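You operate a simulated robot arm through the tools that you are given. There is no shell and no other tool. Be economical: measure what you need, move in short steps, check, and stop when the job is done.

You run a simulated robot arm. Do the job below in one go: nothing can be reset, and whatever is moved stays where it is left.

## Task
Put the yellow twine on the top of the marking bench away on the knee-high tier of the narrow shelf. Press the marker button three times. Turn the depth dial to 30 mm. Put the grey-tipped leg on the top of the low chest. Open the right cupboard door, take the teal tin from the upper shelf of the teal cupboard and leave it in the orange tray, then shut the door. The order is free. Set down upright: yellow twine.

It is judged by the outcome, as a careful person would: the job done as asked, and still so three seconds after it is handed in. It fails if anything else is knocked over, pushed out of place, dropped, spilled or broken.

## Robot
A 7-joint arm with a two-finger parallel gripper on a trunk, on a base that drives. Base frame: it is fixed to the floor where the robot stands at the start and does not move with it; the origin is under the middle of the robot, x ahead of it, y to its left, z up. Readings come in mm, degrees, newtons and seconds.
With the tool pointing down near the work surface it reaches from about 340 to 760 mm from the robot's upright axis, wherever it stands. Its first joint turns from -115.0 to 115.0 degrees. Places, roughly: depth dial [500, 1400, 900]; grey-tipped leg (4x4x20 cm) [500, 2100, 1000]; knee-high tier of the narrow shelf (33x20 cm) [-3120, 2740, 520]; marker button [400, -200, 900]; orange tray (16x15 cm) [380, 1940, 860]; right cupboard door [0, 2900, 1500]; teal tin [-250, 3000, 1500]; top of the low chest (64x23 cm) [-1840, 940, 400]; yellow twine (6x6x7 cm) [500, 100, 900]. Payload 3.91 kg.
The tool frame sits at the grasp point between the pads (the TCP): z along the fingers, y along the line on which they close. The tips reach 30 mm beyond it. The gripper opens to 110 mm. The fingers are 20 mm wide and 10 mm thick; the gripper's body (48 by 112 mm) begins 55 mm behind the TCP.
Orientation is told as [roll, pitch, yaw] about the base's x, y, z axes, in that order, counted from this pose: with the fingers straight down and closing along the base's y, the tool's x points along the base's -x, its y along +y and its z along -z.

## Interface
- The arm moves only by the tool send_rows. Its arguments are lists of equal length, an entry for each row: "delta_pos": the shift along the tool's x, y, z in units of 300 mm (1.0 is 300 mm), a list of three; "rotation": the turn, a rotation vector about the tool's x, y, z in units of 120 degrees (1.0 is 120 degrees), a list of three; "claw": the opening in per cent of the stroke, from 0 (shut) to 100 (fully open). In form: {"delta_pos": [[x, y, z], ...], "rotation": [[wx, wy, wz], ...], "claw": [claw, ...]}. A call has 1 to 10 rows; each row is the pose to reach, as a shift and turn from the pose commanded when the call began, along the tool's axes at that moment. A call with a number of a shift or a turn outside -1 to 1 is refused whole. A row lasts 0.2 s, in which the tool goes at most 50 mm and 8.6 degrees; a call with a longer step from one row to the next is refused whole, and so is a gripper value outside its range. A pose out of reach is approached as far as the arm can. The call stops where the force on the tool passes 40 N (or 10 N more than at its start, if that is more) or the arm is blocked; 0.2 s more then pass. Each finger travels about 108 mm/s and halts on what it meets, pressing with about 21 N; the grip force reading is that of the motor and also rises with nothing between the fingers. The clock runs only during rows and for 0.2 s after the last one: add rows that repeat a pose to give the fingers time. The reply holds the time, the measured pose of the TCP, the force on the tool along the base axes, the opening and the grip force, in the units named above and with some noise, with the torque about the TCP (base axes, N m) and any sound that the robot's microphone picked up, and new pictures: "pictures" is both (left out), scene, wrist or none.
- Cameras (640 x 400 px; columns grow to the right, rows downward): "scene" is now at [7.2, 121.2, 1605.6]; the picture's right is [-0.22, -0.97, 0.00], its down [-0.74, 0.17, -0.66] and it looks along [0.64, -0.15, -0.76] (base axes); focal length 264 px, centre (320, 200). "wrist" rides on the gripper at [72, 17, -103] in the tool frame; the picture's right is [-0.23, 0.97, 0.00], its down [-0.76, -0.18, -0.62] and it looks along [-0.61, -0.14, 0.78] (tool axes); focal length 222 px, centre (320, 200). There is no depth. A picture from a camera that has moved, and an enlarged one, comes with that camera's place and axes in the base frame and with its lens. The place of the scene camera against the robot may be out by one fixed shift of up to 25 mm in any direction.
- lift_body(by): slides the trunk up (or, below 0, down) by that many mm; the arm and the scene camera ride with it, the base frame stays. It gives what a move gives, with no picture.
- base_move(legs): drives the robot by 1 to 6 legs, each [ahead, turn to the left] in mm and degrees, along the robot's own axes; the way and the turn of a leg run together, so that a leg with both is an arc; at most 1500 mm and 180 degrees a leg. The arm and the cameras ride along, it lands a little off, and it stops where it bumps. It gives what a move gives, and a new picture of the scene camera.
- turn_head(pan, tilt): turns the head with the scene camera to pan (to the left, within 155 degrees either way) and tilt (down, from -29 to 69), counted from straight ahead of the robot. It gives what a move gives, and a new picture of the scene camera.
- close_up(camera, box): a new picture of the part [left, top, right, bottom] of that camera's present view, enlarged. No time passes.
- sign_off(): hands the job in; it is judged then, once.

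Work in short steps. Places have to be worked out from the pictures, the camera data and where the tool is seen: move nearer, look again, correct. Check each grasp and each placing, and mend what went wrong. You have 165 turns and 260 pictures in all, those below and enlarged ones among them. Open the gripper and draw the arm clear of the work before you hand the job in, unless the task says otherwise.

The tools are called after "Call:" as name(argument=value, ...) on one line, values as JSON. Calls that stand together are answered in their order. send_rows: Moves the arm, as the interface text tells. Its arguments: {"type":"object","properties":{"delta_pos":{"type":"array"},"rotation":{"type":"array"},"claw":{"type":"array"},"pictures":{"type":"string","enum":["both","scene","wrist","none"]}},"required":["delta_pos","rotation","claw"]} The other tools are called the same way: lift_body (by) slides the trunk up or down; base_move (legs) drives the base; turn_head (pan, tilt) turns the head that bears the scene camera; close_up (camera, box) takes an enlarged picture of a part of a camera's view; sign_off () hands the job in.

At the start:

```text
time_s: 0.0
ee_pos: [447.4, -149.2, 1213.5]
tool_rot: [0.1, 0.0, -0.1]
ft_force: [0.1, -0.3, 0.3]
torque: [-0.01, 0.0, -0.02]
grip_width: 110.0
gripper_force: 0.1
trunk travel left (down, up): [-725.0, 265.0]
robot x, y, heading: [-3.7, -1.7, -0.2]
head pan, tilt: [-12.8, 49.0]
```

scene: 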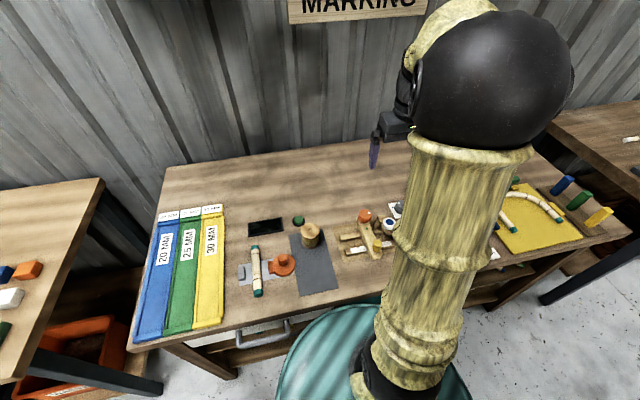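
wrist: 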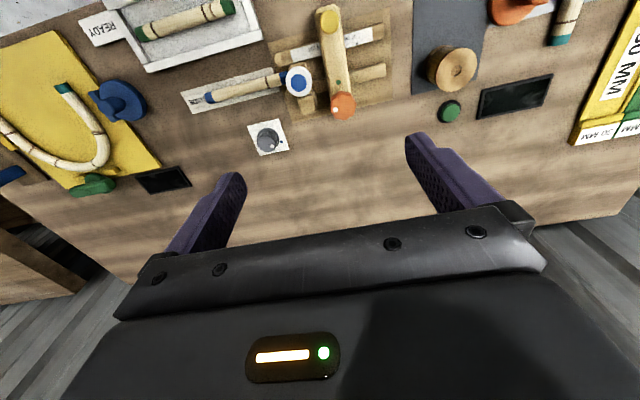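

I'll look closer at the marking bench to tell the button and the twine apart.

Call:
close_up(camera="wrist", box=[160, 0, 400, 160])

Call:
close_up(camera="wrist", box=[400, 0, 640, 160])

Call:
close_up(camera="scene", box=[200, 180, 440, 330])

```text
2.50 times, centred on (280, 80) of wrist
camera zoom: at [374.4, -130.5, 1317.9], right [0.23, 0.97, 0.0], down [0.76, -0.18, 0.62], along [0.61, -0.14, -0.78], focal length 555 px, centre (420, 500)
```

zoom: 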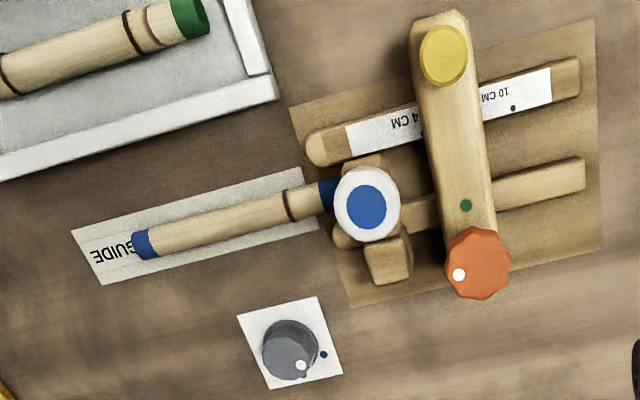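

```text
2.50 times, centred on (520, 80) of wrist
camera zoom: at [374.4, -130.5, 1317.9], right [0.23, 0.97, 0.0], down [0.76, -0.18, 0.62], along [0.61, -0.14, -0.78], focal length 555 px, centre (-180, 500)
```

zoom: 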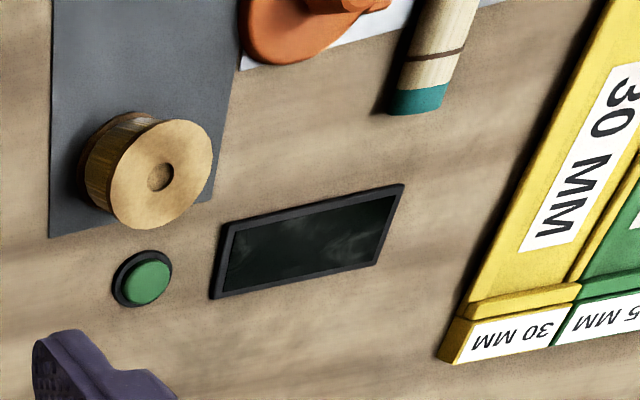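

```text
2.67 times, centred on (320, 255) of scene
camera zoom: at [7.2, 121.2, 1605.6], right [-0.22, -0.97, 0.0], down [-0.74, 0.17, -0.66], along [0.64, -0.15, -0.76], focal length 703 px, centre (320, 53)
```

zoom: 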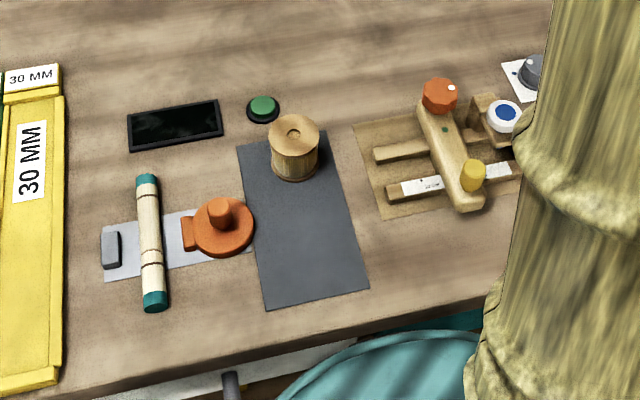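

The white/blue button on the jig fits the marker button's place best, at about [440, -182, ~930]. I'll shut the fingers and come down above it to z = 1040, then look again.

Call:
send_rows(delta_pos=[[0.01, -0.05, 0.14], [0.02, -0.1, 0.29], [0.024, -0.11, 0.43], [0.024, -0.11, 0.57], [0.024, -0.11, 0.57]], rotation=[[0, 0, 0], [0, 0, 0], [0, 0, 0], [0, 0, 0], [0, 0, 0]], claw=[50, 0, 0, 0, 0])

```text
time_s: 1.2
ee_pos: [439.6, -181.5, 1044.6]
tool_rot: [0.0, -0.1, 0.0]
ft_force: [0.4, -1.2, 0.3]
torque: [-0.01, -0.01, 0.02]
grip_width: 0.0
gripper_force: 20.4
trunk travel left (down, up): [-725.0, 265.0]
robot x, y, heading: [-0.6, 1.9, 0.1]
head pan, tilt: [-12.8, 49.0]
camera scene: at [6.8, 121.4, 1605.6], right [-0.22, -0.97, 0.0], down [-0.74, 0.17, -0.66], along [0.64, -0.15, -0.76], focal length 264 px, centre (320, 200)
camera wrist: at [366.7, -163.4, 1147.0], right [0.23, 0.97, 0.0], down [0.76, -0.18, 0.62], along [0.61, -0.14, -0.78], focal length 222 px, centre (320, 200)
```

scene: 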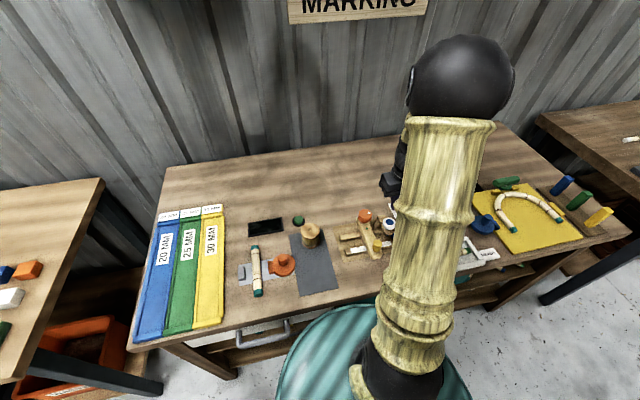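
wrist: 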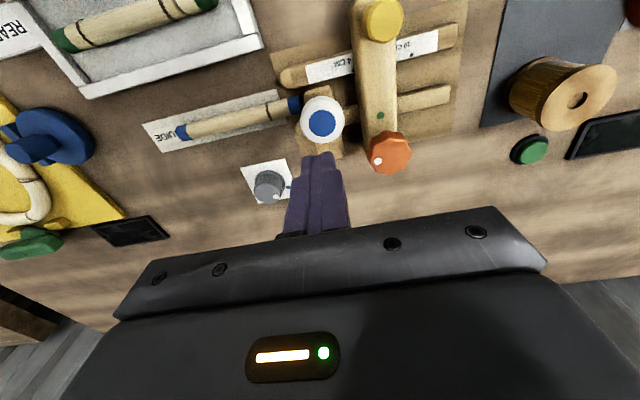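

Triangulating the button from both wrist views gives [436, -178, ~945]. I'll centre over it and go down with small steps, watching force and sound.

Call:
send_rows(delta_pos=[[0.012, 0.012, 0.12], [0.012, 0.012, 0.2], [0.012, 0.012, 0.22], [0.012, 0.012, 0.23], [0.012, 0.012, 0.24], [0.012, 0.012, 0.25], [0.012, 0.012, 0.26]], rotation=[[0, 0, 0], [0, 0, 0], [0, 0, 0], [0, 0, 0], [0, 0, 0], [0, 0, 0], [0, 0, 0]], claw=[0, 0, 0, 0, 0, 0, 0], pictures="wrist")

```text
time_s: 2.8
ee_pos: [435.3, -179.7, 965.5]
tool_rot: [0.0, -0.1, 0.1]
ft_force: [-0.3, -0.2, 4.1]
torque: [0.05, 0.01, -0.02]
grip_width: 0.0
gripper_force: 20.8
trunk travel left (down, up): [-725.0, 265.0]
robot x, y, heading: [1.9, 1.1, -0.1]
head pan, tilt: [-12.8, 49.0]
heard: click
camera wrist: at [363.3, -160.0, 1069.5], right [0.23, 0.97, 0.0], down [0.76, -0.18, 0.62], along [0.61, -0.14, -0.78], focal length 222 px, centre (320, 200)
```

wrist: 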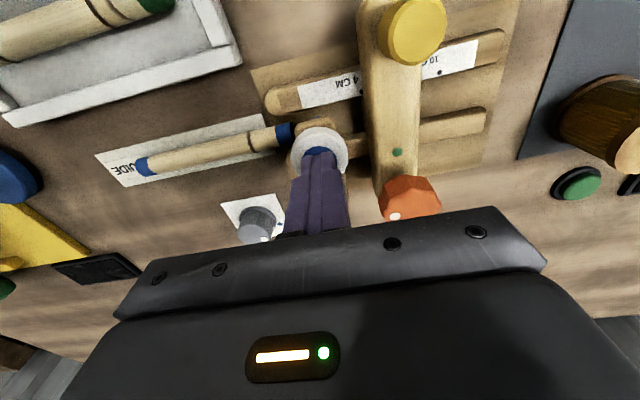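

One click was heard at a light force, so that is the first press. I'll lift 20 mm to release it.

Call:
send_rows(delta_pos=[[0, 0, -0.03], [0, 0, -0.07], [0, 0, -0.07]], rotation=[[0, 0, 0], [0, 0, 0], [0, 0, 0]], claw=[0, 0, 0], pictures="none")

Call:
send_rows(delta_pos=[[0, 0, 0.03], [0, 0, 0.04], [0, 0, 0.05], [0, 0, 0.06], [0, 0, 0.07], [0, 0, 0.07]], rotation=[[0, 0, 0], [0, 0, 0], [0, 0, 0], [0, 0, 0], [0, 0, 0], [0, 0, 0]], claw=[0, 0, 0, 0, 0, 0], pictures="none")

```text
time_s: 3.6
ee_pos: [435.2, -177.9, 987.6]
tool_rot: [0.0, 0.0, 0.0]
ft_force: [-0.5, -0.3, -0.4]
torque: [-0.01, 0.02, 0.03]
grip_width: 0.1
gripper_force: 21.0
trunk travel left (down, up): [-725.0, 265.0]
robot x, y, heading: [0.1, 1.4, 0.0]
head pan, tilt: [-12.8, 49.0]
```

```text
time_s: 5.0
ee_pos: [435.7, -178.8, 965.7]
tool_rot: [0.0, -0.1, 0.0]
ft_force: [1.8, 0.8, 4.3]
torque: [-0.01, -0.06, 0.03]
grip_width: 0.0
gripper_force: 21.3
trunk travel left (down, up): [-725.0, 265.0]
robot x, y, heading: [-0.1, 1.7, 0.3]
head pan, tilt: [-12.8, 49.0]
heard: click
```

The second press clicked as well. Now I'll release, press a third time, and then lift clear.

Call:
send_rows(delta_pos=[[0, 0, -0.03], [0, 0, -0.07], [0, 0, -0.07]], rotation=[[0, 0, 0], [0, 0, 0], [0, 0, 0]], claw=[0, 0, 0], pictures="none")

Call:
send_rows(delta_pos=[[0, 0, 0.03], [0, 0, 0.04], [0, 0, 0.05], [0, 0, 0.06], [0, 0, 0.07], [0, 0, 0.07]], rotation=[[0, 0, 0], [0, 0, 0], [0, 0, 0], [0, 0, 0], [0, 0, 0], [0, 0, 0]], claw=[0, 0, 0, 0, 0, 0], pictures="none")

Call:
send_rows(delta_pos=[[0, 0, -0.1], [0, 0, -0.25], [0, 0, -0.4], [0, 0, -0.5], [0, 0, -0.5]], rotation=[[0, 0, 0], [0, 0, 0], [0, 0, 0], [0, 0, 0], [0, 0, 0]], claw=[0, 0, 0, 100, 100], pictures="none")

```text
time_s: 5.8
ee_pos: [436.0, -177.3, 986.1]
tool_rot: [0.0, 0.1, 0.0]
ft_force: [0.3, -0.2, -0.4]
torque: [0.0, -0.01, -0.02]
grip_width: 0.1
gripper_force: 21.1
trunk travel left (down, up): [-725.0, 265.0]
robot x, y, heading: [-1.5, 0.3, 0.1]
head pan, tilt: [-12.8, 49.0]
```

```text
time_s: 7.2
ee_pos: [436.5, -178.1, 965.4]
tool_rot: [0.1, -0.2, 0.0]
ft_force: [-0.3, 0.2, 6.6]
torque: [0.01, -0.01, 0.04]
grip_width: 0.0
gripper_force: 21.1
trunk travel left (down, up): [-725.0, 265.0]
robot x, y, heading: [1.4, -1.9, 0.0]
head pan, tilt: [-12.8, 49.0]
heard: click
```

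```text
time_s: 8.4
ee_pos: [435.6, -178.4, 1116.7]
tool_rot: [0.0, 0.0, 0.0]
ft_force: [0.4, 1.0, -0.1]
torque: [0.0, 0.01, 0.0]
grip_width: 109.9
gripper_force: 0.0
trunk travel left (down, up): [-725.0, 265.0]
robot x, y, heading: [-0.0, -0.8, -0.2]
head pan, tilt: [-12.8, 49.0]
```

All three presses clicked, and the gripper is open and clear. Before choosing the twine grasp I'll turn the head to see the shelf's tier spacing behind-left.

Call:
turn_head(pan=142, tilt=15)

Call:
close_up(camera="scene", box=[220, 80, 420, 240])

Call:
turn_head(pan=85, tilt=15)

```text
time_s: 10.8
ee_pos: [436.7, -177.9, 1115.7]
tool_rot: [0.0, 0.0, 0.1]
ft_force: [-0.2, 0.0, 0.6]
torque: [0.01, 0.02, 0.03]
grip_width: 109.8
gripper_force: 0.0
trunk travel left (down, up): [-725.0, 265.0]
robot x, y, heading: [0.4, 2.4, -0.2]
head pan, tilt: [142.0, 15.0]
camera scene: at [-142.3, 196.1, 1658.0], right [0.62, 0.79, 0.0], down [0.2, -0.16, -0.97], along [-0.76, 0.59, -0.26], focal length 264 px, centre (320, 200)
```

scene: 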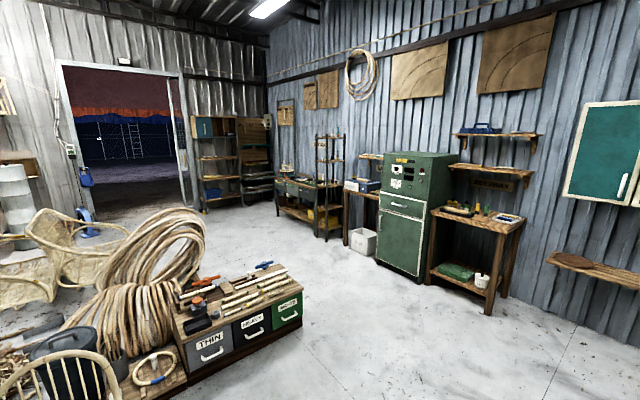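

```text
2.50 times, centred on (320, 160) of scene
camera zoom: at [-142.3, 196.1, 1658.0], right [0.62, 0.79, 0.0], down [0.2, -0.16, -0.97], along [-0.76, 0.59, -0.26], focal length 659 px, centre (320, 300)
```

zoom: 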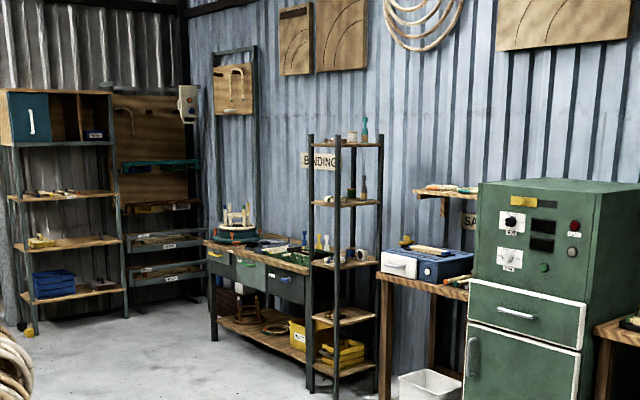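

```text
time_s: 12.1
ee_pos: [436.4, -179.1, 1116.0]
tool_rot: [0.1, 0.0, 0.0]
ft_force: [0.6, -0.3, -0.6]
torque: [0.0, 0.01, -0.03]
grip_width: 110.1
gripper_force: 0.1
trunk travel left (down, up): [-725.0, 265.0]
robot x, y, heading: [2.8, 0.1, -0.1]
head pan, tilt: [85.0, 15.0]
camera scene: at [-60.7, 231.6, 1658.0], right [1.0, -0.09, 0.0], down [-0.02, -0.26, -0.97], along [0.08, 0.96, -0.26], focal length 264 px, centre (320, 200)
```

scene: 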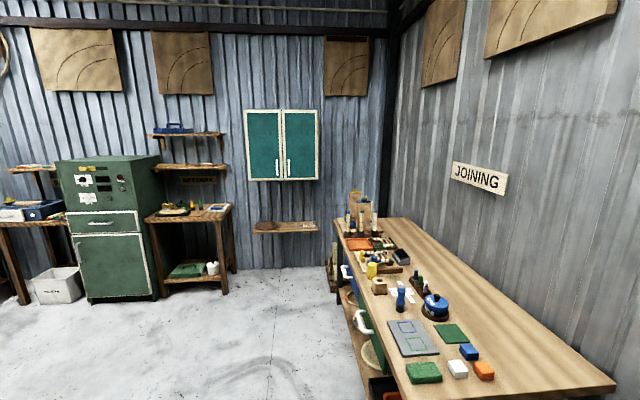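

The shelf's tiers are only about 30 cm apart, so I'll grasp the twine with a tilted gripper (about 45°) from the robot's side. First I'll move over and yaw 20°.

Call:
send_rows(delta_pos=[[0.024, 0.14, 0.01], [0.048, 0.28, 0.02], [0.072, 0.42, 0.03], [0.096, 0.56, 0.04], [0.12, 0.693, 0.05]], rotation=[[0, 0, -0.034], [0, 0, -0.067], [0, 0, -0.1], [0, 0, -0.134], [0, 0, -0.167]], claw=[80, 80, 80, 80, 80], pictures="wrist")

Call:
send_rows(delta_pos=[[0, 0, 0], [0, 0, 0], [0, 0, 0], [0, 0, 0], [0, 0, 0], [0, 0, 0], [0, 0, 0]], rotation=[[0, -0.06, 0], [0, -0.12, 0], [0, -0.18, 0], [0, -0.24, 0], [0, -0.3, 0], [0, -0.36, 0], [0, -0.375, 0]], claw=[80, 80, 80, 80, 80, 80, 80], pictures="wrist")

Call:
turn_head(pan=-5, tilt=49)

```text
time_s: 13.3
ee_pos: [399.6, 31.1, 1101.3]
tool_rot: [0.1, -0.1, 20.0]
ft_force: [-0.1, 0.1, 0.7]
torque: [-0.04, 0.0, 0.0]
grip_width: 87.9
gripper_force: 0.0
trunk travel left (down, up): [-725.0, 265.0]
robot x, y, heading: [0.2, -0.9, 0.1]
head pan, tilt: [85.0, 15.0]
camera wrist: at [326.1, 23.3, 1204.1], right [-0.12, 0.99, 0.0], down [0.78, 0.1, 0.62], along [0.62, 0.08, -0.78], focal length 222 px, centre (320, 200)
```

wrist: 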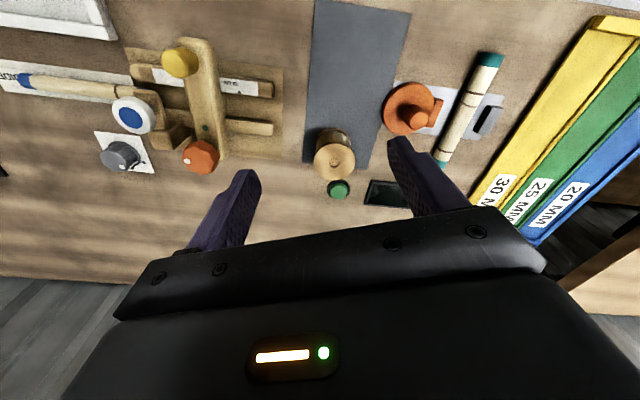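

```text
time_s: 14.9
ee_pos: [444.5, 25.8, 1123.9]
tool_rot: [0.0, -44.9, 20.1]
ft_force: [-0.5, -0.8, -0.1]
torque: [0.0, 0.04, -0.02]
grip_width: 87.9
gripper_force: 0.0
out of reach, approached as far as the arm can: row 5, 6, 7
trunk travel left (down, up): [-725.0, 265.0]
robot x, y, heading: [-0.7, 0.6, -0.1]
head pan, tilt: [85.0, 15.0]
camera wrist: at [322.6, -0.6, 1146.5], right [-0.18, 0.97, 0.16], down [0.15, -0.13, 0.98], along [0.97, 0.2, -0.12], focal length 222 px, centre (320, 200)
```

wrist: 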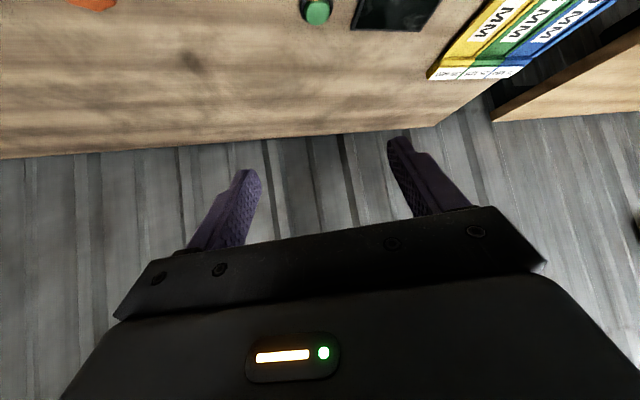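

```text
time_s: 16.5
ee_pos: [445.7, 24.2, 1124.1]
tool_rot: [0.1, -44.9, 20.2]
ft_force: [-0.2, -0.3, -1.0]
torque: [-0.01, -0.03, -0.01]
grip_width: 87.9
gripper_force: 0.1
trunk travel left (down, up): [-725.0, 265.0]
robot x, y, heading: [2.9, 1.5, 0.0]
head pan, tilt: [-5.0, 49.0]
camera scene: at [8.8, 131.8, 1605.6], right [-0.09, -1.0, 0.0], down [-0.75, 0.07, -0.66], along [0.65, -0.06, -0.75], focal length 264 px, centre (320, 200)
```

scene: 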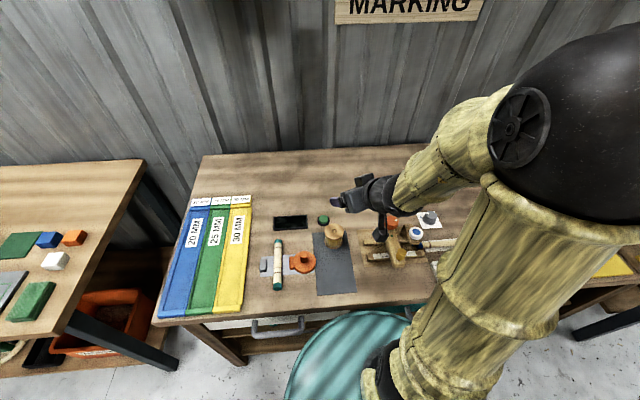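

The twine is too near for this tilt, so I'll back the base 180 mm.

Call:
base_move(legs=[[-180, 0]])

Call:
send_rows(delta_pos=[[0, 0, 0]], rotation=[[0, 0, 0]], claw=[80], pictures="wrist")

```text
time_s: 18.0
ee_pos: [265.6, 25.1, 1124.6]
tool_rot: [0.0, -44.9, 20.0]
ft_force: [-0.3, -0.2, 0.5]
torque: [0.02, -0.02, 0.0]
grip_width: 88.2
gripper_force: 0.0
trunk travel left (down, up): [-725.0, 265.0]
robot x, y, heading: [-181.0, -0.7, 0.1]
head pan, tilt: [-5.0, 49.0]
camera scene: at [-172.2, 131.8, 1605.7], right [-0.09, -1.0, 0.0], down [-0.75, 0.07, -0.66], along [0.65, -0.06, -0.75], focal length 264 px, centre (320, 200)
```

scene: 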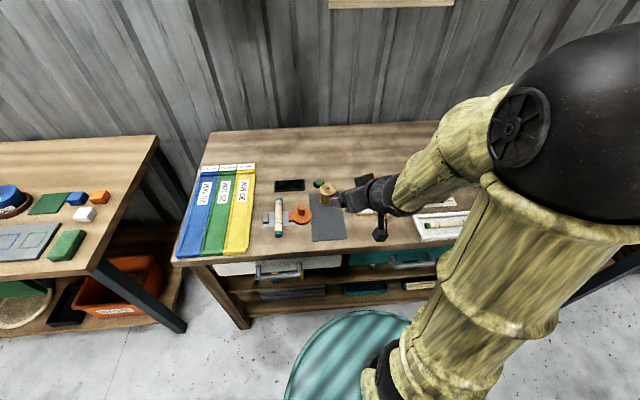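

```text
time_s: 18.4
ee_pos: [266.2, 23.5, 1125.3]
tool_rot: [0.1, -44.9, 20.0]
ft_force: [0.6, 0.4, 0.6]
torque: [0.03, -0.02, -0.01]
grip_width: 88.1
gripper_force: 0.1
trunk travel left (down, up): [-725.0, 265.0]
robot x, y, heading: [-183.6, -0.3, 0.0]
head pan, tilt: [-5.0, 49.0]
camera wrist: at [142.8, -0.5, 1146.6], right [-0.18, 0.97, 0.16], down [0.15, -0.13, 0.98], along [0.97, 0.2, -0.13], focal length 222 px, centre (320, 200)
```

wrist: 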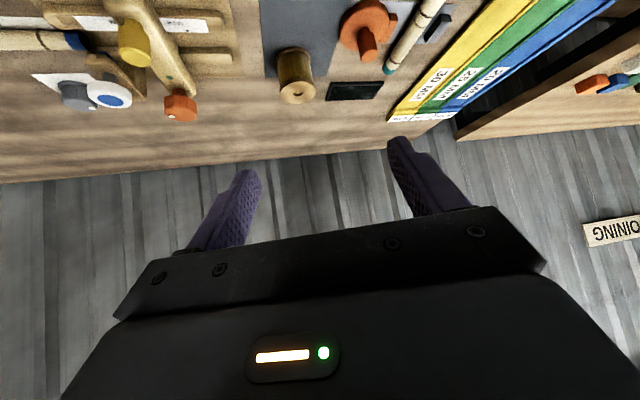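

Triangulating puts the twine's top centre near [471, 64, ~925]. I'll move to a standoff 110 mm back along the tilted approach and check the alignment.

Call:
send_rows(delta_pos=[[0.009, -0.022, 0.13], [0.018, -0.044, 0.26], [0.027, -0.066, 0.39], [0.036, -0.088, 0.52], [0.044, -0.11, 0.649], [0.044, -0.11, 0.649]], rotation=[[0, 0, 0], [0, 0, 0], [0, 0, 0], [0, 0, 0], [0, 0, 0], [0, 0, 0]], claw=[85, 85, 85, 85, 85, 85])

```text
time_s: 19.8
ee_pos: [397.1, 37.6, 976.5]
tool_rot: [0.1, -44.9, 20.0]
ft_force: [-0.3, -0.4, -0.1]
torque: [-0.01, 0.01, 0.0]
grip_width: 93.5
gripper_force: 0.2
trunk travel left (down, up): [-725.0, 265.0]
robot x, y, heading: [-179.2, 1.2, -0.2]
head pan, tilt: [-5.0, 49.0]
camera scene: at [-171.4, 131.6, 1605.7], right [-0.09, -1.0, 0.0], down [-0.75, 0.07, -0.66], along [0.65, -0.06, -0.75], focal length 264 px, centre (320, 200)
camera wrist: at [274.2, 12.4, 999.0], right [-0.18, 0.97, 0.16], down [0.15, -0.13, 0.98], along [0.97, 0.2, -0.12], focal length 222 px, centre (320, 200)
```

scene: 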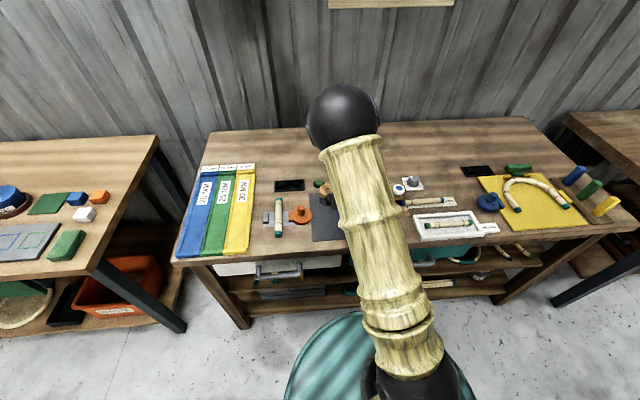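
wrist: 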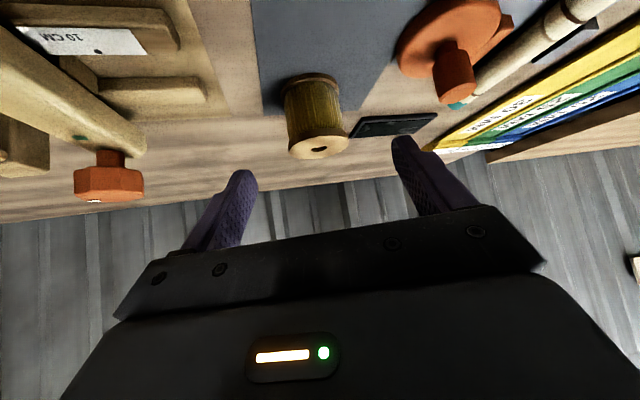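

The spool sits straight ahead between the fingers at about [471, 59]. I'll advance 110 mm along the tool and close.

Call:
send_rows(delta_pos=[[0, -0.015, 0.12], [0, -0.015, 0.24], [0, -0.015, 0.33], [0, -0.015, 0.369], [0, -0.015, 0.369], [0, -0.015, 0.369], [0, -0.015, 0.369]], rotation=[[0, 0, 0], [0, 0, 0], [0, 0, 0], [0, 0, 0], [0, 0, 0], [0, 0, 0], [0, 0, 0]], claw=[85, 85, 85, 85, 0, 0, 0], pictures="wrist")

```text
time_s: 21.4
ee_pos: [472.0, 60.7, 898.1]
tool_rot: [0.1, -44.9, 20.0]
ft_force: [1.0, 0.0, 0.7]
torque: [-0.04, -0.05, 0.03]
grip_width: 59.3
gripper_force: 21.0
trunk travel left (down, up): [-725.0, 265.0]
robot x, y, heading: [-181.5, -0.6, -0.2]
head pan, tilt: [-5.0, 49.0]
camera wrist: at [349.6, 35.4, 920.4], right [-0.18, 0.97, 0.16], down [0.15, -0.13, 0.98], along [0.97, 0.2, -0.13], focal length 222 px, centre (320, 200)
```

wrist: 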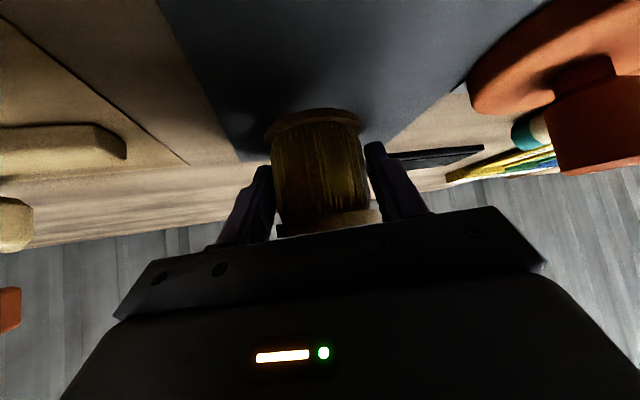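

The twine is gripped (59 mm wide, TCP 38 mm above its base). I'll lift it straight up.

Call:
send_rows(delta_pos=[[-0.1, 0, -0.1], [-0.2, 0, -0.2], [-0.3, 0, -0.3], [-0.4, 0, -0.4], [-0.5, 0, -0.5]], rotation=[[0, 0, 0], [0, 0, 0], [0, 0, 0], [0, 0, 0], [0, 0, 0]], claw=[0, 0, 0, 0, 0], pictures="scene")

```text
time_s: 22.6
ee_pos: [471.4, 59.5, 1111.6]
tool_rot: [0.0, -44.9, 20.0]
ft_force: [0.5, -0.8, -1.3]
torque: [0.0, 0.02, -0.02]
grip_width: 59.1
gripper_force: 20.4
trunk travel left (down, up): [-725.0, 265.0]
robot x, y, heading: [-180.2, -0.0, 0.1]
head pan, tilt: [-5.0, 49.0]
camera scene: at [-171.7, 131.2, 1605.6], right [-0.09, -1.0, 0.0], down [-0.75, 0.07, -0.66], along [0.65, -0.06, -0.75], focal length 264 px, centre (320, 200)
```

scene: 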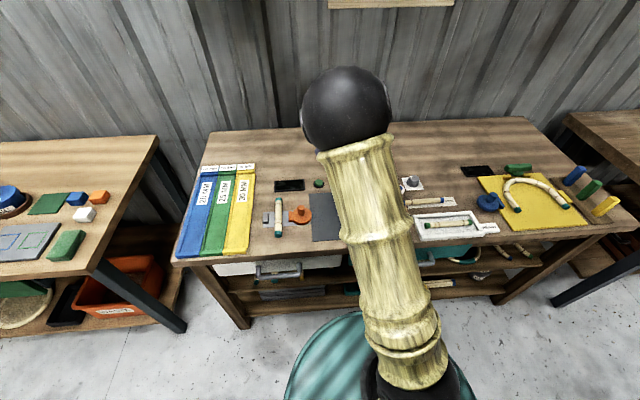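

I'll pull the twine in closer to the robot, then drive round to the narrow shelf via open floor.

Call:
send_rows(delta_pos=[[0.083, 0.043, -0.083], [0.166, 0.086, -0.166], [0.249, 0.128, -0.249], [0.332, 0.171, -0.332]], rotation=[[0, 0, 0], [0, 0, 0], [0, 0, 0], [0, 0, 0]], claw=[0, 0, 0, 0], pictures="none")

Call:
turn_head(pan=0, tilt=20)

Call:
base_move(legs=[[0, 112.8], [1500, 0], [615, 0]])

```text
time_s: 23.6
ee_pos: [321.6, 60.9, 1113.3]
tool_rot: [0.0, -44.9, 20.0]
ft_force: [-0.3, 0.1, -1.3]
torque: [0.0, -0.03, -0.02]
grip_width: 58.8
gripper_force: 20.8
trunk travel left (down, up): [-725.0, 265.0]
robot x, y, heading: [-181.7, 5.2, -0.0]
head pan, tilt: [-5.0, 49.0]
```

```text
time_s: 24.6
ee_pos: [324.0, 60.3, 1112.5]
tool_rot: [0.1, -45.0, 19.9]
ft_force: [0.8, -0.2, -0.1]
torque: [-0.01, 0.03, 0.02]
grip_width: 58.9
gripper_force: 20.7
trunk travel left (down, up): [-725.0, 265.0]
robot x, y, heading: [-181.5, 2.5, 0.0]
head pan, tilt: [0.0, 20.0]
camera scene: at [-155.2, 138.6, 1649.8], right [0.0, -1.0, 0.0], down [-0.34, 0.0, -0.94], along [0.94, 0.0, -0.34], focal length 264 px, centre (320, 200)
```

scene: 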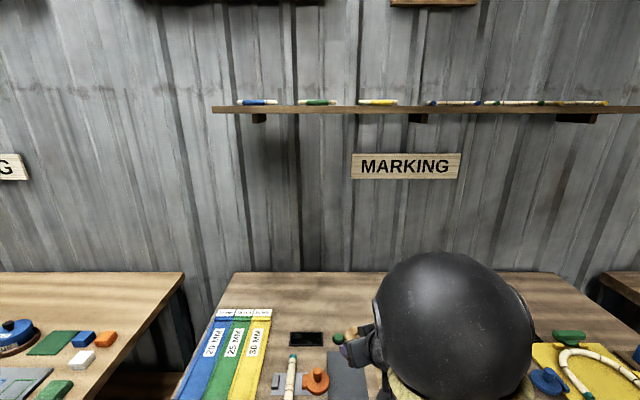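

```text
time_s: 39.8
ee_pos: [-1254.4, 2388.3, 1111.1]
tool_rot: [0.1, -44.9, 132.8]
ft_force: [-0.4, -0.1, -1.5]
torque: [-0.05, 0.02, 0.01]
grip_width: 59.1
gripper_force: 21.4
trunk travel left (down, up): [-725.0, 265.0]
robot x, y, heading: [-1004.6, 1947.0, 112.6]
head pan, tilt: [0.0, 20.0]
camera scene: at [-1167.6, 1905.8, 1649.8], right [0.92, 0.39, 0.0], down [0.13, -0.32, -0.94], along [-0.36, 0.87, -0.34], focal length 264 px, centre (320, 200)
```

scene: 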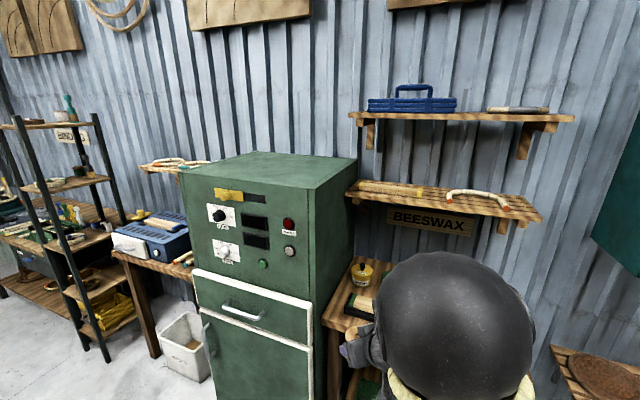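

The way is clear. I'll turn along the room and continue to in front of the shelf, then face it.

Call:
base_move(legs=[[0, 67.4], [1500, 0], [600, 0], [0, -90]])

```text
time_s: 57.0
ee_pos: [-3164.4, 2471.0, 1112.1]
tool_rot: [0.0, -44.9, 109.5]
ft_force: [-0.2, 0.5, -2.0]
torque: [-0.01, -0.02, -0.03]
grip_width: 59.1
gripper_force: 21.4
trunk travel left (down, up): [-725.0, 265.0]
robot x, y, heading: [-3109.5, 1967.4, 89.3]
head pan, tilt: [0.0, 20.0]
camera scene: at [-3271.2, 1989.4, 1649.8], right [1.0, -0.01, 0.0], down [0.0, -0.34, -0.94], along [0.01, 0.94, -0.34], focal length 264 px, centre (320, 200)
```

scene: 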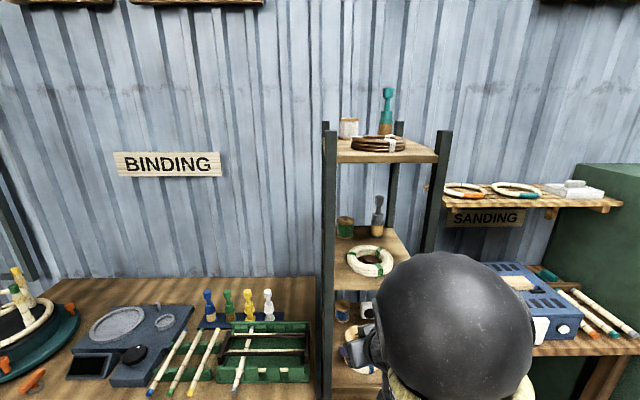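

I'll lower the trunk by 340 mm so the tier lies relative to the arm as the bench did, then look at the tier.

Call:
lift_body(by=-340)

Call:
turn_head(pan=0, tilt=35)

Call:
send_rows(delta_pos=[[0, 0, 0]], rotation=[[0, 0, 0]], claw=[0], pictures="wrist")

```text
time_s: 60.3
ee_pos: [-3163.0, 2470.8, 773.0]
tool_rot: [0.1, -44.9, 109.3]
ft_force: [-0.8, 0.3, -0.8]
torque: [-0.01, -0.01, -0.01]
grip_width: 58.8
gripper_force: 21.5
trunk travel left (down, up): [-385.0, 605.0]
robot x, y, heading: [-3107.5, 1970.2, 89.3]
head pan, tilt: [0.0, 20.0]
```

```text
time_s: 61.1
ee_pos: [-3164.5, 2470.4, 771.9]
tool_rot: [0.1, -44.9, 109.4]
ft_force: [-0.9, 0.7, -1.4]
torque: [0.0, 0.04, 0.0]
grip_width: 58.7
gripper_force: 20.9
trunk travel left (down, up): [-385.0, 605.0]
robot x, y, heading: [-3112.9, 1968.8, 89.5]
head pan, tilt: [0.0, 35.0]
camera scene: at [-3271.3, 1984.3, 1286.1], right [1.0, -0.01, 0.0], down [-0.01, -0.57, -0.82], along [0.01, 0.82, -0.57], focal length 264 px, centre (320, 200)
```

scene: 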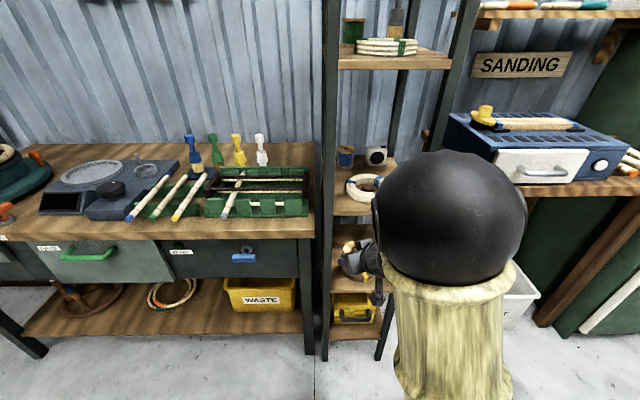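

```text
time_s: 61.5
ee_pos: [-3163.5, 2469.7, 773.3]
tool_rot: [0.1, -44.9, 109.3]
ft_force: [0.0, -0.6, -0.5]
torque: [-0.03, -0.02, -0.01]
grip_width: 58.8
gripper_force: 20.6
trunk travel left (down, up): [-385.0, 605.0]
robot x, y, heading: [-3110.4, 1967.6, 89.3]
head pan, tilt: [0.0, 35.0]
camera wrist: at [-3138.7, 2350.1, 794.4], right [-0.97, -0.17, 0.16], down [0.14, 0.15, 0.98], along [-0.19, 0.97, -0.13], focal length 222 px, centre (320, 200)
```

wrist: 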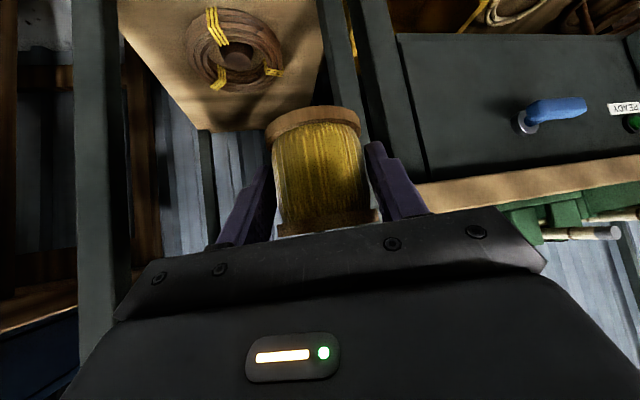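

The brown coil is on the knee-high tier, so I need a spot beside or behind it. I'll zoom in on both views.

Call:
close_up(camera="wrist", box=[60, 0, 400, 210])

Call:
close_up(camera="scene", box=[310, 120, 410, 360])

```text
1.88 times, centred on (230, 105) of wrist
camera zoom: at [-3138.7, 2350.1, 794.4], right [-0.97, -0.17, 0.16], down [0.14, 0.15, 0.98], along [-0.19, 0.97, -0.13], focal length 418 px, centre (489, 379)
```

zoom: 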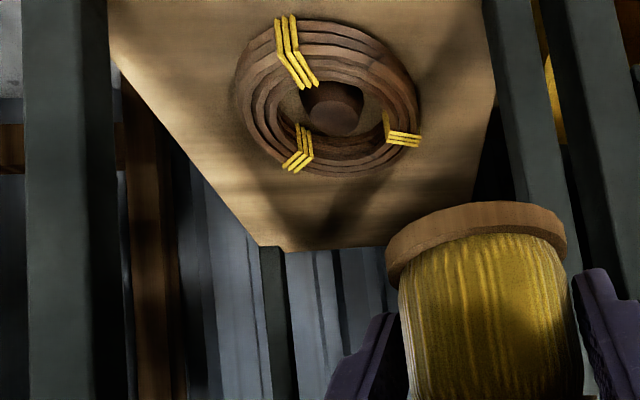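

```text
1.67 times, centred on (360, 240) of scene
camera zoom: at [-3271.3, 1984.3, 1286.0], right [1.0, -0.01, 0.0], down [-0.01, -0.57, -0.82], along [0.01, 0.82, -0.57], focal length 440 px, centre (253, 133)
```

zoom: 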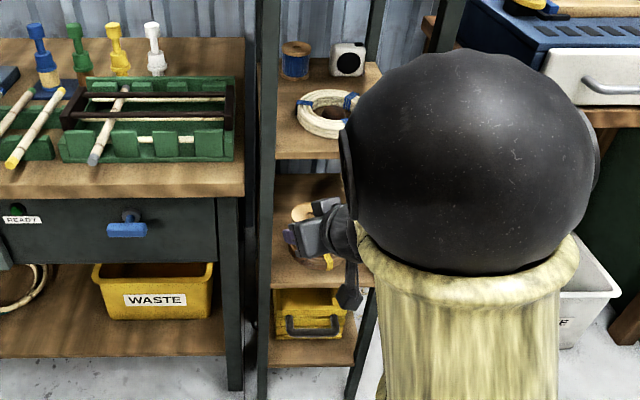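

The coil fills the front of the tier. The only free spot is behind it, about 20 cm inside, where the 45° camera-down grasp would hit the tier above. I'll re-grasp more horizontally with the camera on top: back off, set the twine briefly on the clear floor, and take it again.

Call:
base_move(legs=[[-350, 0]])

Call:
lift_body(by=-385)

Call:
turn_head(pan=0, tilt=45)

```text
time_s: 63.7
ee_pos: [-3167.7, 2124.2, 772.4]
tool_rot: [0.1, -44.9, 109.4]
ft_force: [0.0, 0.5, -1.2]
torque: [-0.01, -0.03, -0.04]
grip_width: 58.5
gripper_force: 20.8
trunk travel left (down, up): [-385.0, 605.0]
robot x, y, heading: [-3114.9, 1620.8, 89.3]
head pan, tilt: [0.0, 35.0]
camera scene: at [-3275.8, 1637.9, 1286.0], right [1.0, -0.01, 0.0], down [-0.01, -0.57, -0.82], along [0.01, 0.82, -0.57], focal length 264 px, centre (320, 200)
```

scene: 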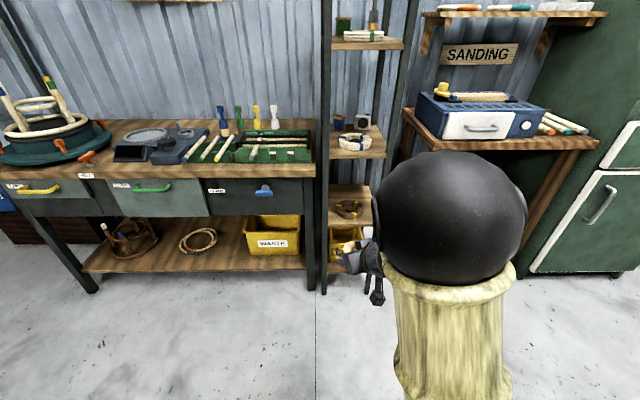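

```text
time_s: 67.5
ee_pos: [-3167.6, 2124.2, 387.2]
tool_rot: [0.1, -44.9, 109.3]
ft_force: [-0.2, -0.2, -1.4]
torque: [0.01, -0.02, -0.01]
grip_width: 58.7
gripper_force: 21.3
trunk travel left (down, up): [0.0, 990.0]
robot x, y, heading: [-3114.4, 1620.2, 89.3]
head pan, tilt: [0.0, 35.0]
```

```text
time_s: 68.2
ee_pos: [-3167.9, 2123.9, 386.6]
tool_rot: [0.1, -44.9, 109.3]
ft_force: [-0.7, -0.6, -1.3]
torque: [0.01, 0.0, 0.01]
grip_width: 58.8
gripper_force: 21.2
trunk travel left (down, up): [0.0, 990.0]
robot x, y, heading: [-3112.7, 1621.5, 89.0]
head pan, tilt: [0.0, 45.0]
camera scene: at [-3275.9, 1631.0, 886.2], right [1.0, -0.01, 0.0], down [-0.01, -0.71, -0.71], along [0.01, 0.71, -0.71], focal length 264 px, centre (320, 200)
```

scene: 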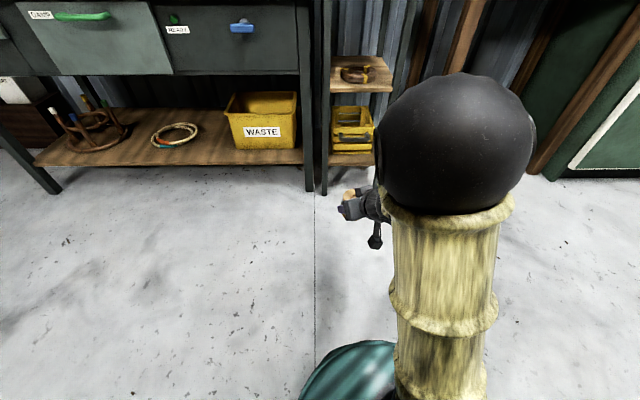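

A clearer view of the tier and coil is available now, so I'll zoom in.

Call:
close_up(camera="scene", box=[310, 30, 410, 130])

```text
4.00 times, centred on (360, 80) of scene
camera zoom: at [-3275.9, 1631.0, 886.2], right [1.0, -0.01, 0.0], down [-0.01, -0.71, -0.71], along [0.01, 0.71, -0.71], focal length 1055 px, centre (160, 680)
```

zoom: 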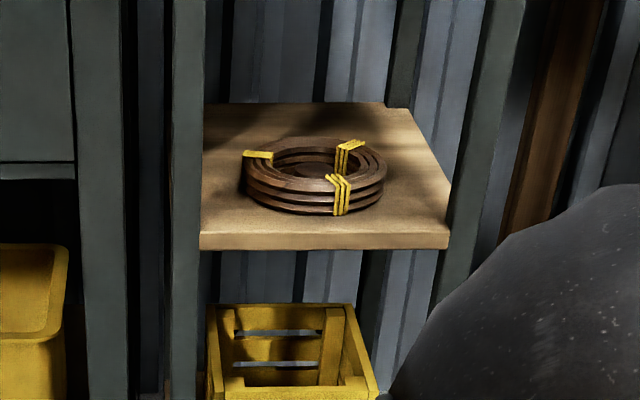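

Coil about 13 cm wide and 3 cm tall near the front; roughly 17 cm behind it is free, so spool centre can go at y≈2780. Now I'll lower the twine to just above the floor.

Call:
send_rows(delta_pos=[[0.113, 0, 0.113], [0.226, 0, 0.226], [0.339, 0, 0.339], [0.452, 0, 0.452], [0.565, 0, 0.565], [0.678, 0, 0.678], [0.77, 0, 0.77], [0.8, 0, 0.8], [0.8, 0, 0.8]], rotation=[[0, 0, 0], [0, 0, 0], [0, 0, 0], [0, 0, 0], [0, 0, 0], [0, 0, 0], [0, 0, 0], [0, 0, 0], [0, 0, 0]], claw=[0, 0, 0, 0, 0, 0, 0, 0, 0])

```text
time_s: 70.2
ee_pos: [-3168.3, 2123.5, 48.0]
tool_rot: [0.1, -44.9, 109.3]
ft_force: [-0.4, -0.9, -0.4]
torque: [0.0, 0.0, -0.03]
grip_width: 58.8
gripper_force: 20.8
trunk travel left (down, up): [0.0, 990.0]
robot x, y, heading: [-3112.0, 1614.9, 89.4]
head pan, tilt: [0.0, 45.0]
camera scene: at [-3275.9, 1631.0, 886.2], right [1.0, -0.01, 0.0], down [-0.01, -0.71, -0.71], along [0.01, 0.71, -0.71], focal length 264 px, centre (320, 200)
camera wrist: at [-3143.0, 2002.8, 70.4], right [-0.97, -0.17, 0.16], down [0.14, 0.15, 0.98], along [-0.19, 0.97, -0.13], focal length 222 px, centre (320, 200)
```

scene: 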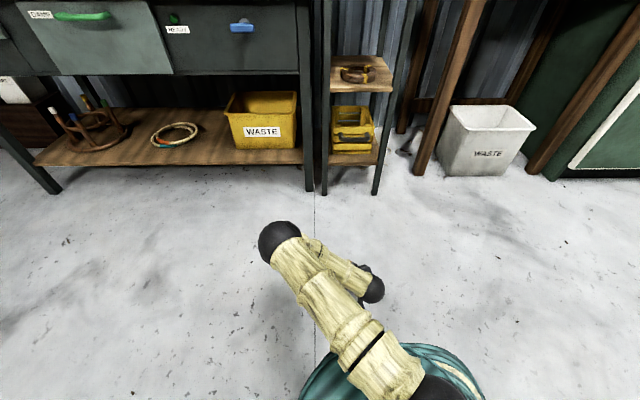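
wrist: 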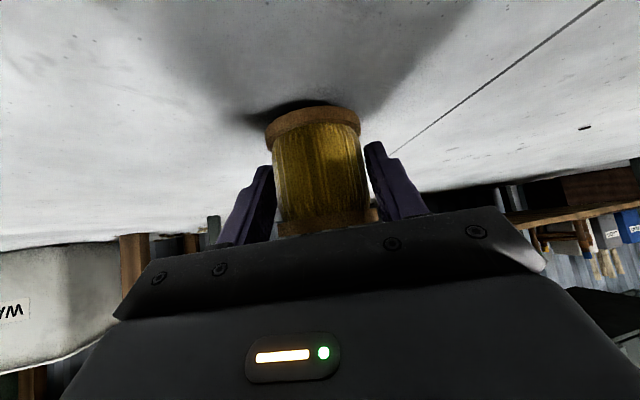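

The floor is reachable; about 9 mm remain. I'll go down in 2 mm steps until contact.

Call:
send_rows(delta_pos=[[0.009, 0, 0.009], [0.014, 0, 0.014], [0.019, 0, 0.019], [0.022, 0, 0.022], [0.0245, 0, 0.0245]], rotation=[[0, 0, 0], [0, 0, 0], [0, 0, 0], [0, 0, 0], [0, 0, 0]], claw=[0, 0, 0, 0, 0], pictures="wrist")

```text
time_s: 71.4
ee_pos: [-3167.9, 2124.8, 39.8]
tool_rot: [0.0, -45.0, 109.3]
ft_force: [3.2, -8.0, 12.8]
torque: [0.18, -0.15, -0.11]
grip_width: 58.7
gripper_force: 21.0
trunk travel left (down, up): [0.0, 990.0]
robot x, y, heading: [-3115.0, 1621.1, 89.0]
head pan, tilt: [0.0, 45.0]
camera wrist: at [-3142.9, 2002.7, 60.7], right [-0.97, -0.17, 0.16], down [0.14, 0.15, 0.98], along [-0.19, 0.97, -0.12], focal length 222 px, centre (320, 200)
```

wrist: 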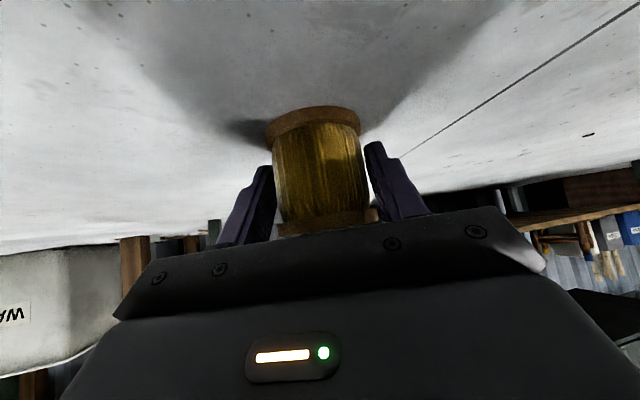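

It has touched down. I'll open and back out along the tool axis.

Call:
send_rows(delta_pos=[[0, 0, 0], [0, 0, 0], [0, 0, 0], [0, 0, -0.1], [0, 0, -0.25], [0, 0, -0.4], [0, 0, -0.5]], rotation=[[0, 0, 0], [0, 0, 0], [0, 0, 0], [0, 0, 0], [0, 0, 0], [0, 0, 0], [0, 0, 0]], claw=[75, 85, 85, 85, 85, 85, 85])

```text
time_s: 73.0
ee_pos: [-3130.0, 2055.8, 121.3]
tool_rot: [0.0, -45.0, 109.3]
ft_force: [0.5, -0.8, 0.2]
torque: [0.0, -0.03, 0.02]
grip_width: 93.4
gripper_force: 0.1
out of reach, approached as far as the arm can: row 6, 7
trunk travel left (down, up): [0.0, 990.0]
robot x, y, heading: [-3112.8, 1620.9, 89.0]
head pan, tilt: [0.0, 45.0]
camera scene: at [-3275.9, 1630.9, 886.2], right [1.0, -0.01, 0.0], down [-0.01, -0.71, -0.71], along [0.01, 0.71, -0.71], focal length 264 px, centre (320, 200)
camera wrist: at [-3105.1, 1935.4, 143.9], right [-0.97, -0.17, 0.16], down [0.14, 0.15, 0.98], along [-0.19, 0.97, -0.13], focal length 222 px, centre (320, 200)
```

scene: 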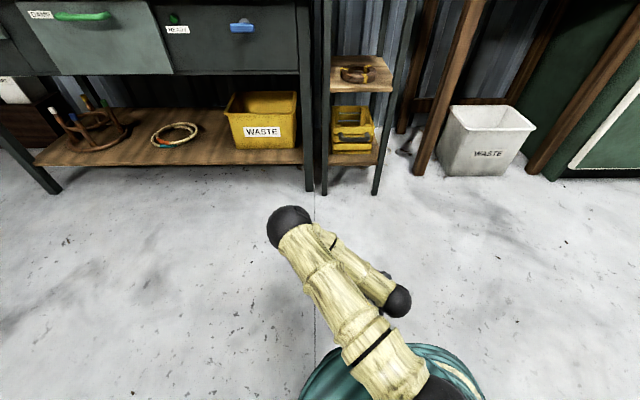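
wrist: 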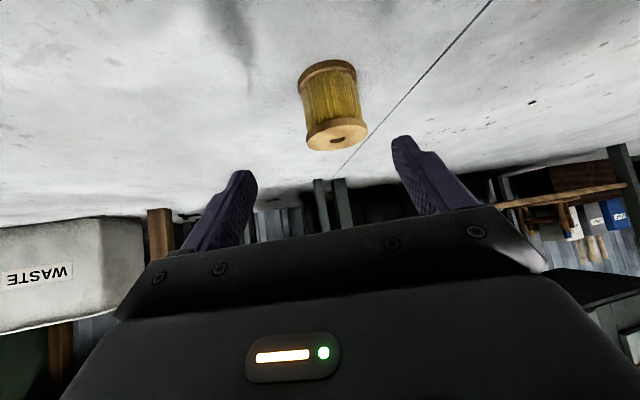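

The twine stands upright on the floor at [-3168, 2124]. I'll raise the arm, bring the tool to vertical, and turn it about 160° so the camera ends on the upper side.

Call:
send_rows(delta_pos=[[-0.1, 0, -0.1], [-0.2, 0, -0.2], [-0.3, 0, -0.3], [-0.4, 0, -0.4], [-0.5, 0, -0.5], [-0.589, 0, -0.589]], rotation=[[0, 0.0625, 0], [0, 0.125, 0], [0, 0.1875, 0], [0, 0.25, 0], [0, 0.3125, 0], [0, 0.375, 0]], claw=[85, 85, 85, 85, 85, 85], pictures="none")

Call:
send_rows(delta_pos=[[0, 0, 0], [0, 0, 0], [0, 0, 0], [0, 0, 0], [0, 0, 0], [0, 0, 0], [0, 0, 0], [0, 0, 0], [0, 0, 0], [0, 0, 0]], rotation=[[0, 0, -0.067], [0, 0, -0.134], [0, 0, -0.201], [0, 0, -0.268], [0, 0, -0.335], [0, 0, -0.402], [0, 0, -0.469], [0, 0, -0.536], [0, 0, -0.603], [0, 0, -0.667]], claw=[85, 85, 85, 85, 85, 85, 85, 85, 85, 85], pictures="none")

Call:
send_rows(delta_pos=[[0, 0, 0], [0, 0, 0], [0, 0, 0], [0, 0, 0], [0, 0, 0], [0, 0, 0], [0, 0, 0], [0, 0, 0], [0, 0, 0], [0, 0, 0]], rotation=[[0, 0, -0.067], [0, 0, -0.134], [0, 0, -0.201], [0, 0, -0.268], [0, 0, -0.335], [0, 0, -0.402], [0, 0, -0.469], [0, 0, -0.536], [0, 0, -0.603], [0, 0, -0.667]], claw=[85, 85, 85, 85, 85, 85, 85, 85, 85, 85], pictures="wrist")

```text
time_s: 74.4
ee_pos: [-3130.7, 2057.4, 372.6]
tool_rot: [-0.1, 0.0, 109.2]
ft_force: [1.4, 0.1, 0.3]
torque: [0.01, 0.02, -0.01]
grip_width: 93.5
gripper_force: 0.0
out of reach, approached as far as the arm can: row 1
trunk travel left (down, up): [0.0, 990.0]
robot x, y, heading: [-3116.9, 1620.3, 89.2]
head pan, tilt: [0.0, 45.0]
```

```text
time_s: 76.6
ee_pos: [-3130.8, 2055.6, 371.4]
tool_rot: [0.0, 0.0, -170.4]
ft_force: [-0.4, -0.9, 1.4]
torque: [0.01, -0.03, 0.02]
grip_width: 93.4
gripper_force: 0.0
trunk travel left (down, up): [0.0, 990.0]
robot x, y, heading: [-3115.6, 1623.8, 89.1]
head pan, tilt: [0.0, 45.0]
```

```text
time_s: 78.8
ee_pos: [-3130.7, 2057.3, 372.4]
tool_rot: [0.1, -0.1, -90.4]
ft_force: [-0.1, 0.1, -0.4]
torque: [0.02, 0.01, 0.01]
grip_width: 93.5
gripper_force: 0.1
trunk travel left (down, up): [0.0, 990.0]
robot x, y, heading: [-3113.6, 1620.7, 89.1]
head pan, tilt: [0.0, 45.0]
camera wrist: at [-3113.4, 2130.6, 475.4], right [0.97, -0.23, 0.0], down [-0.18, -0.76, 0.62], along [-0.15, -0.61, -0.78], focal length 222 px, centre (320, 200)
```

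wrist: 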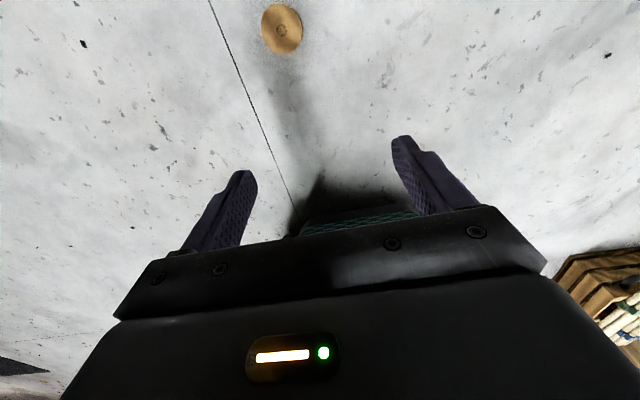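

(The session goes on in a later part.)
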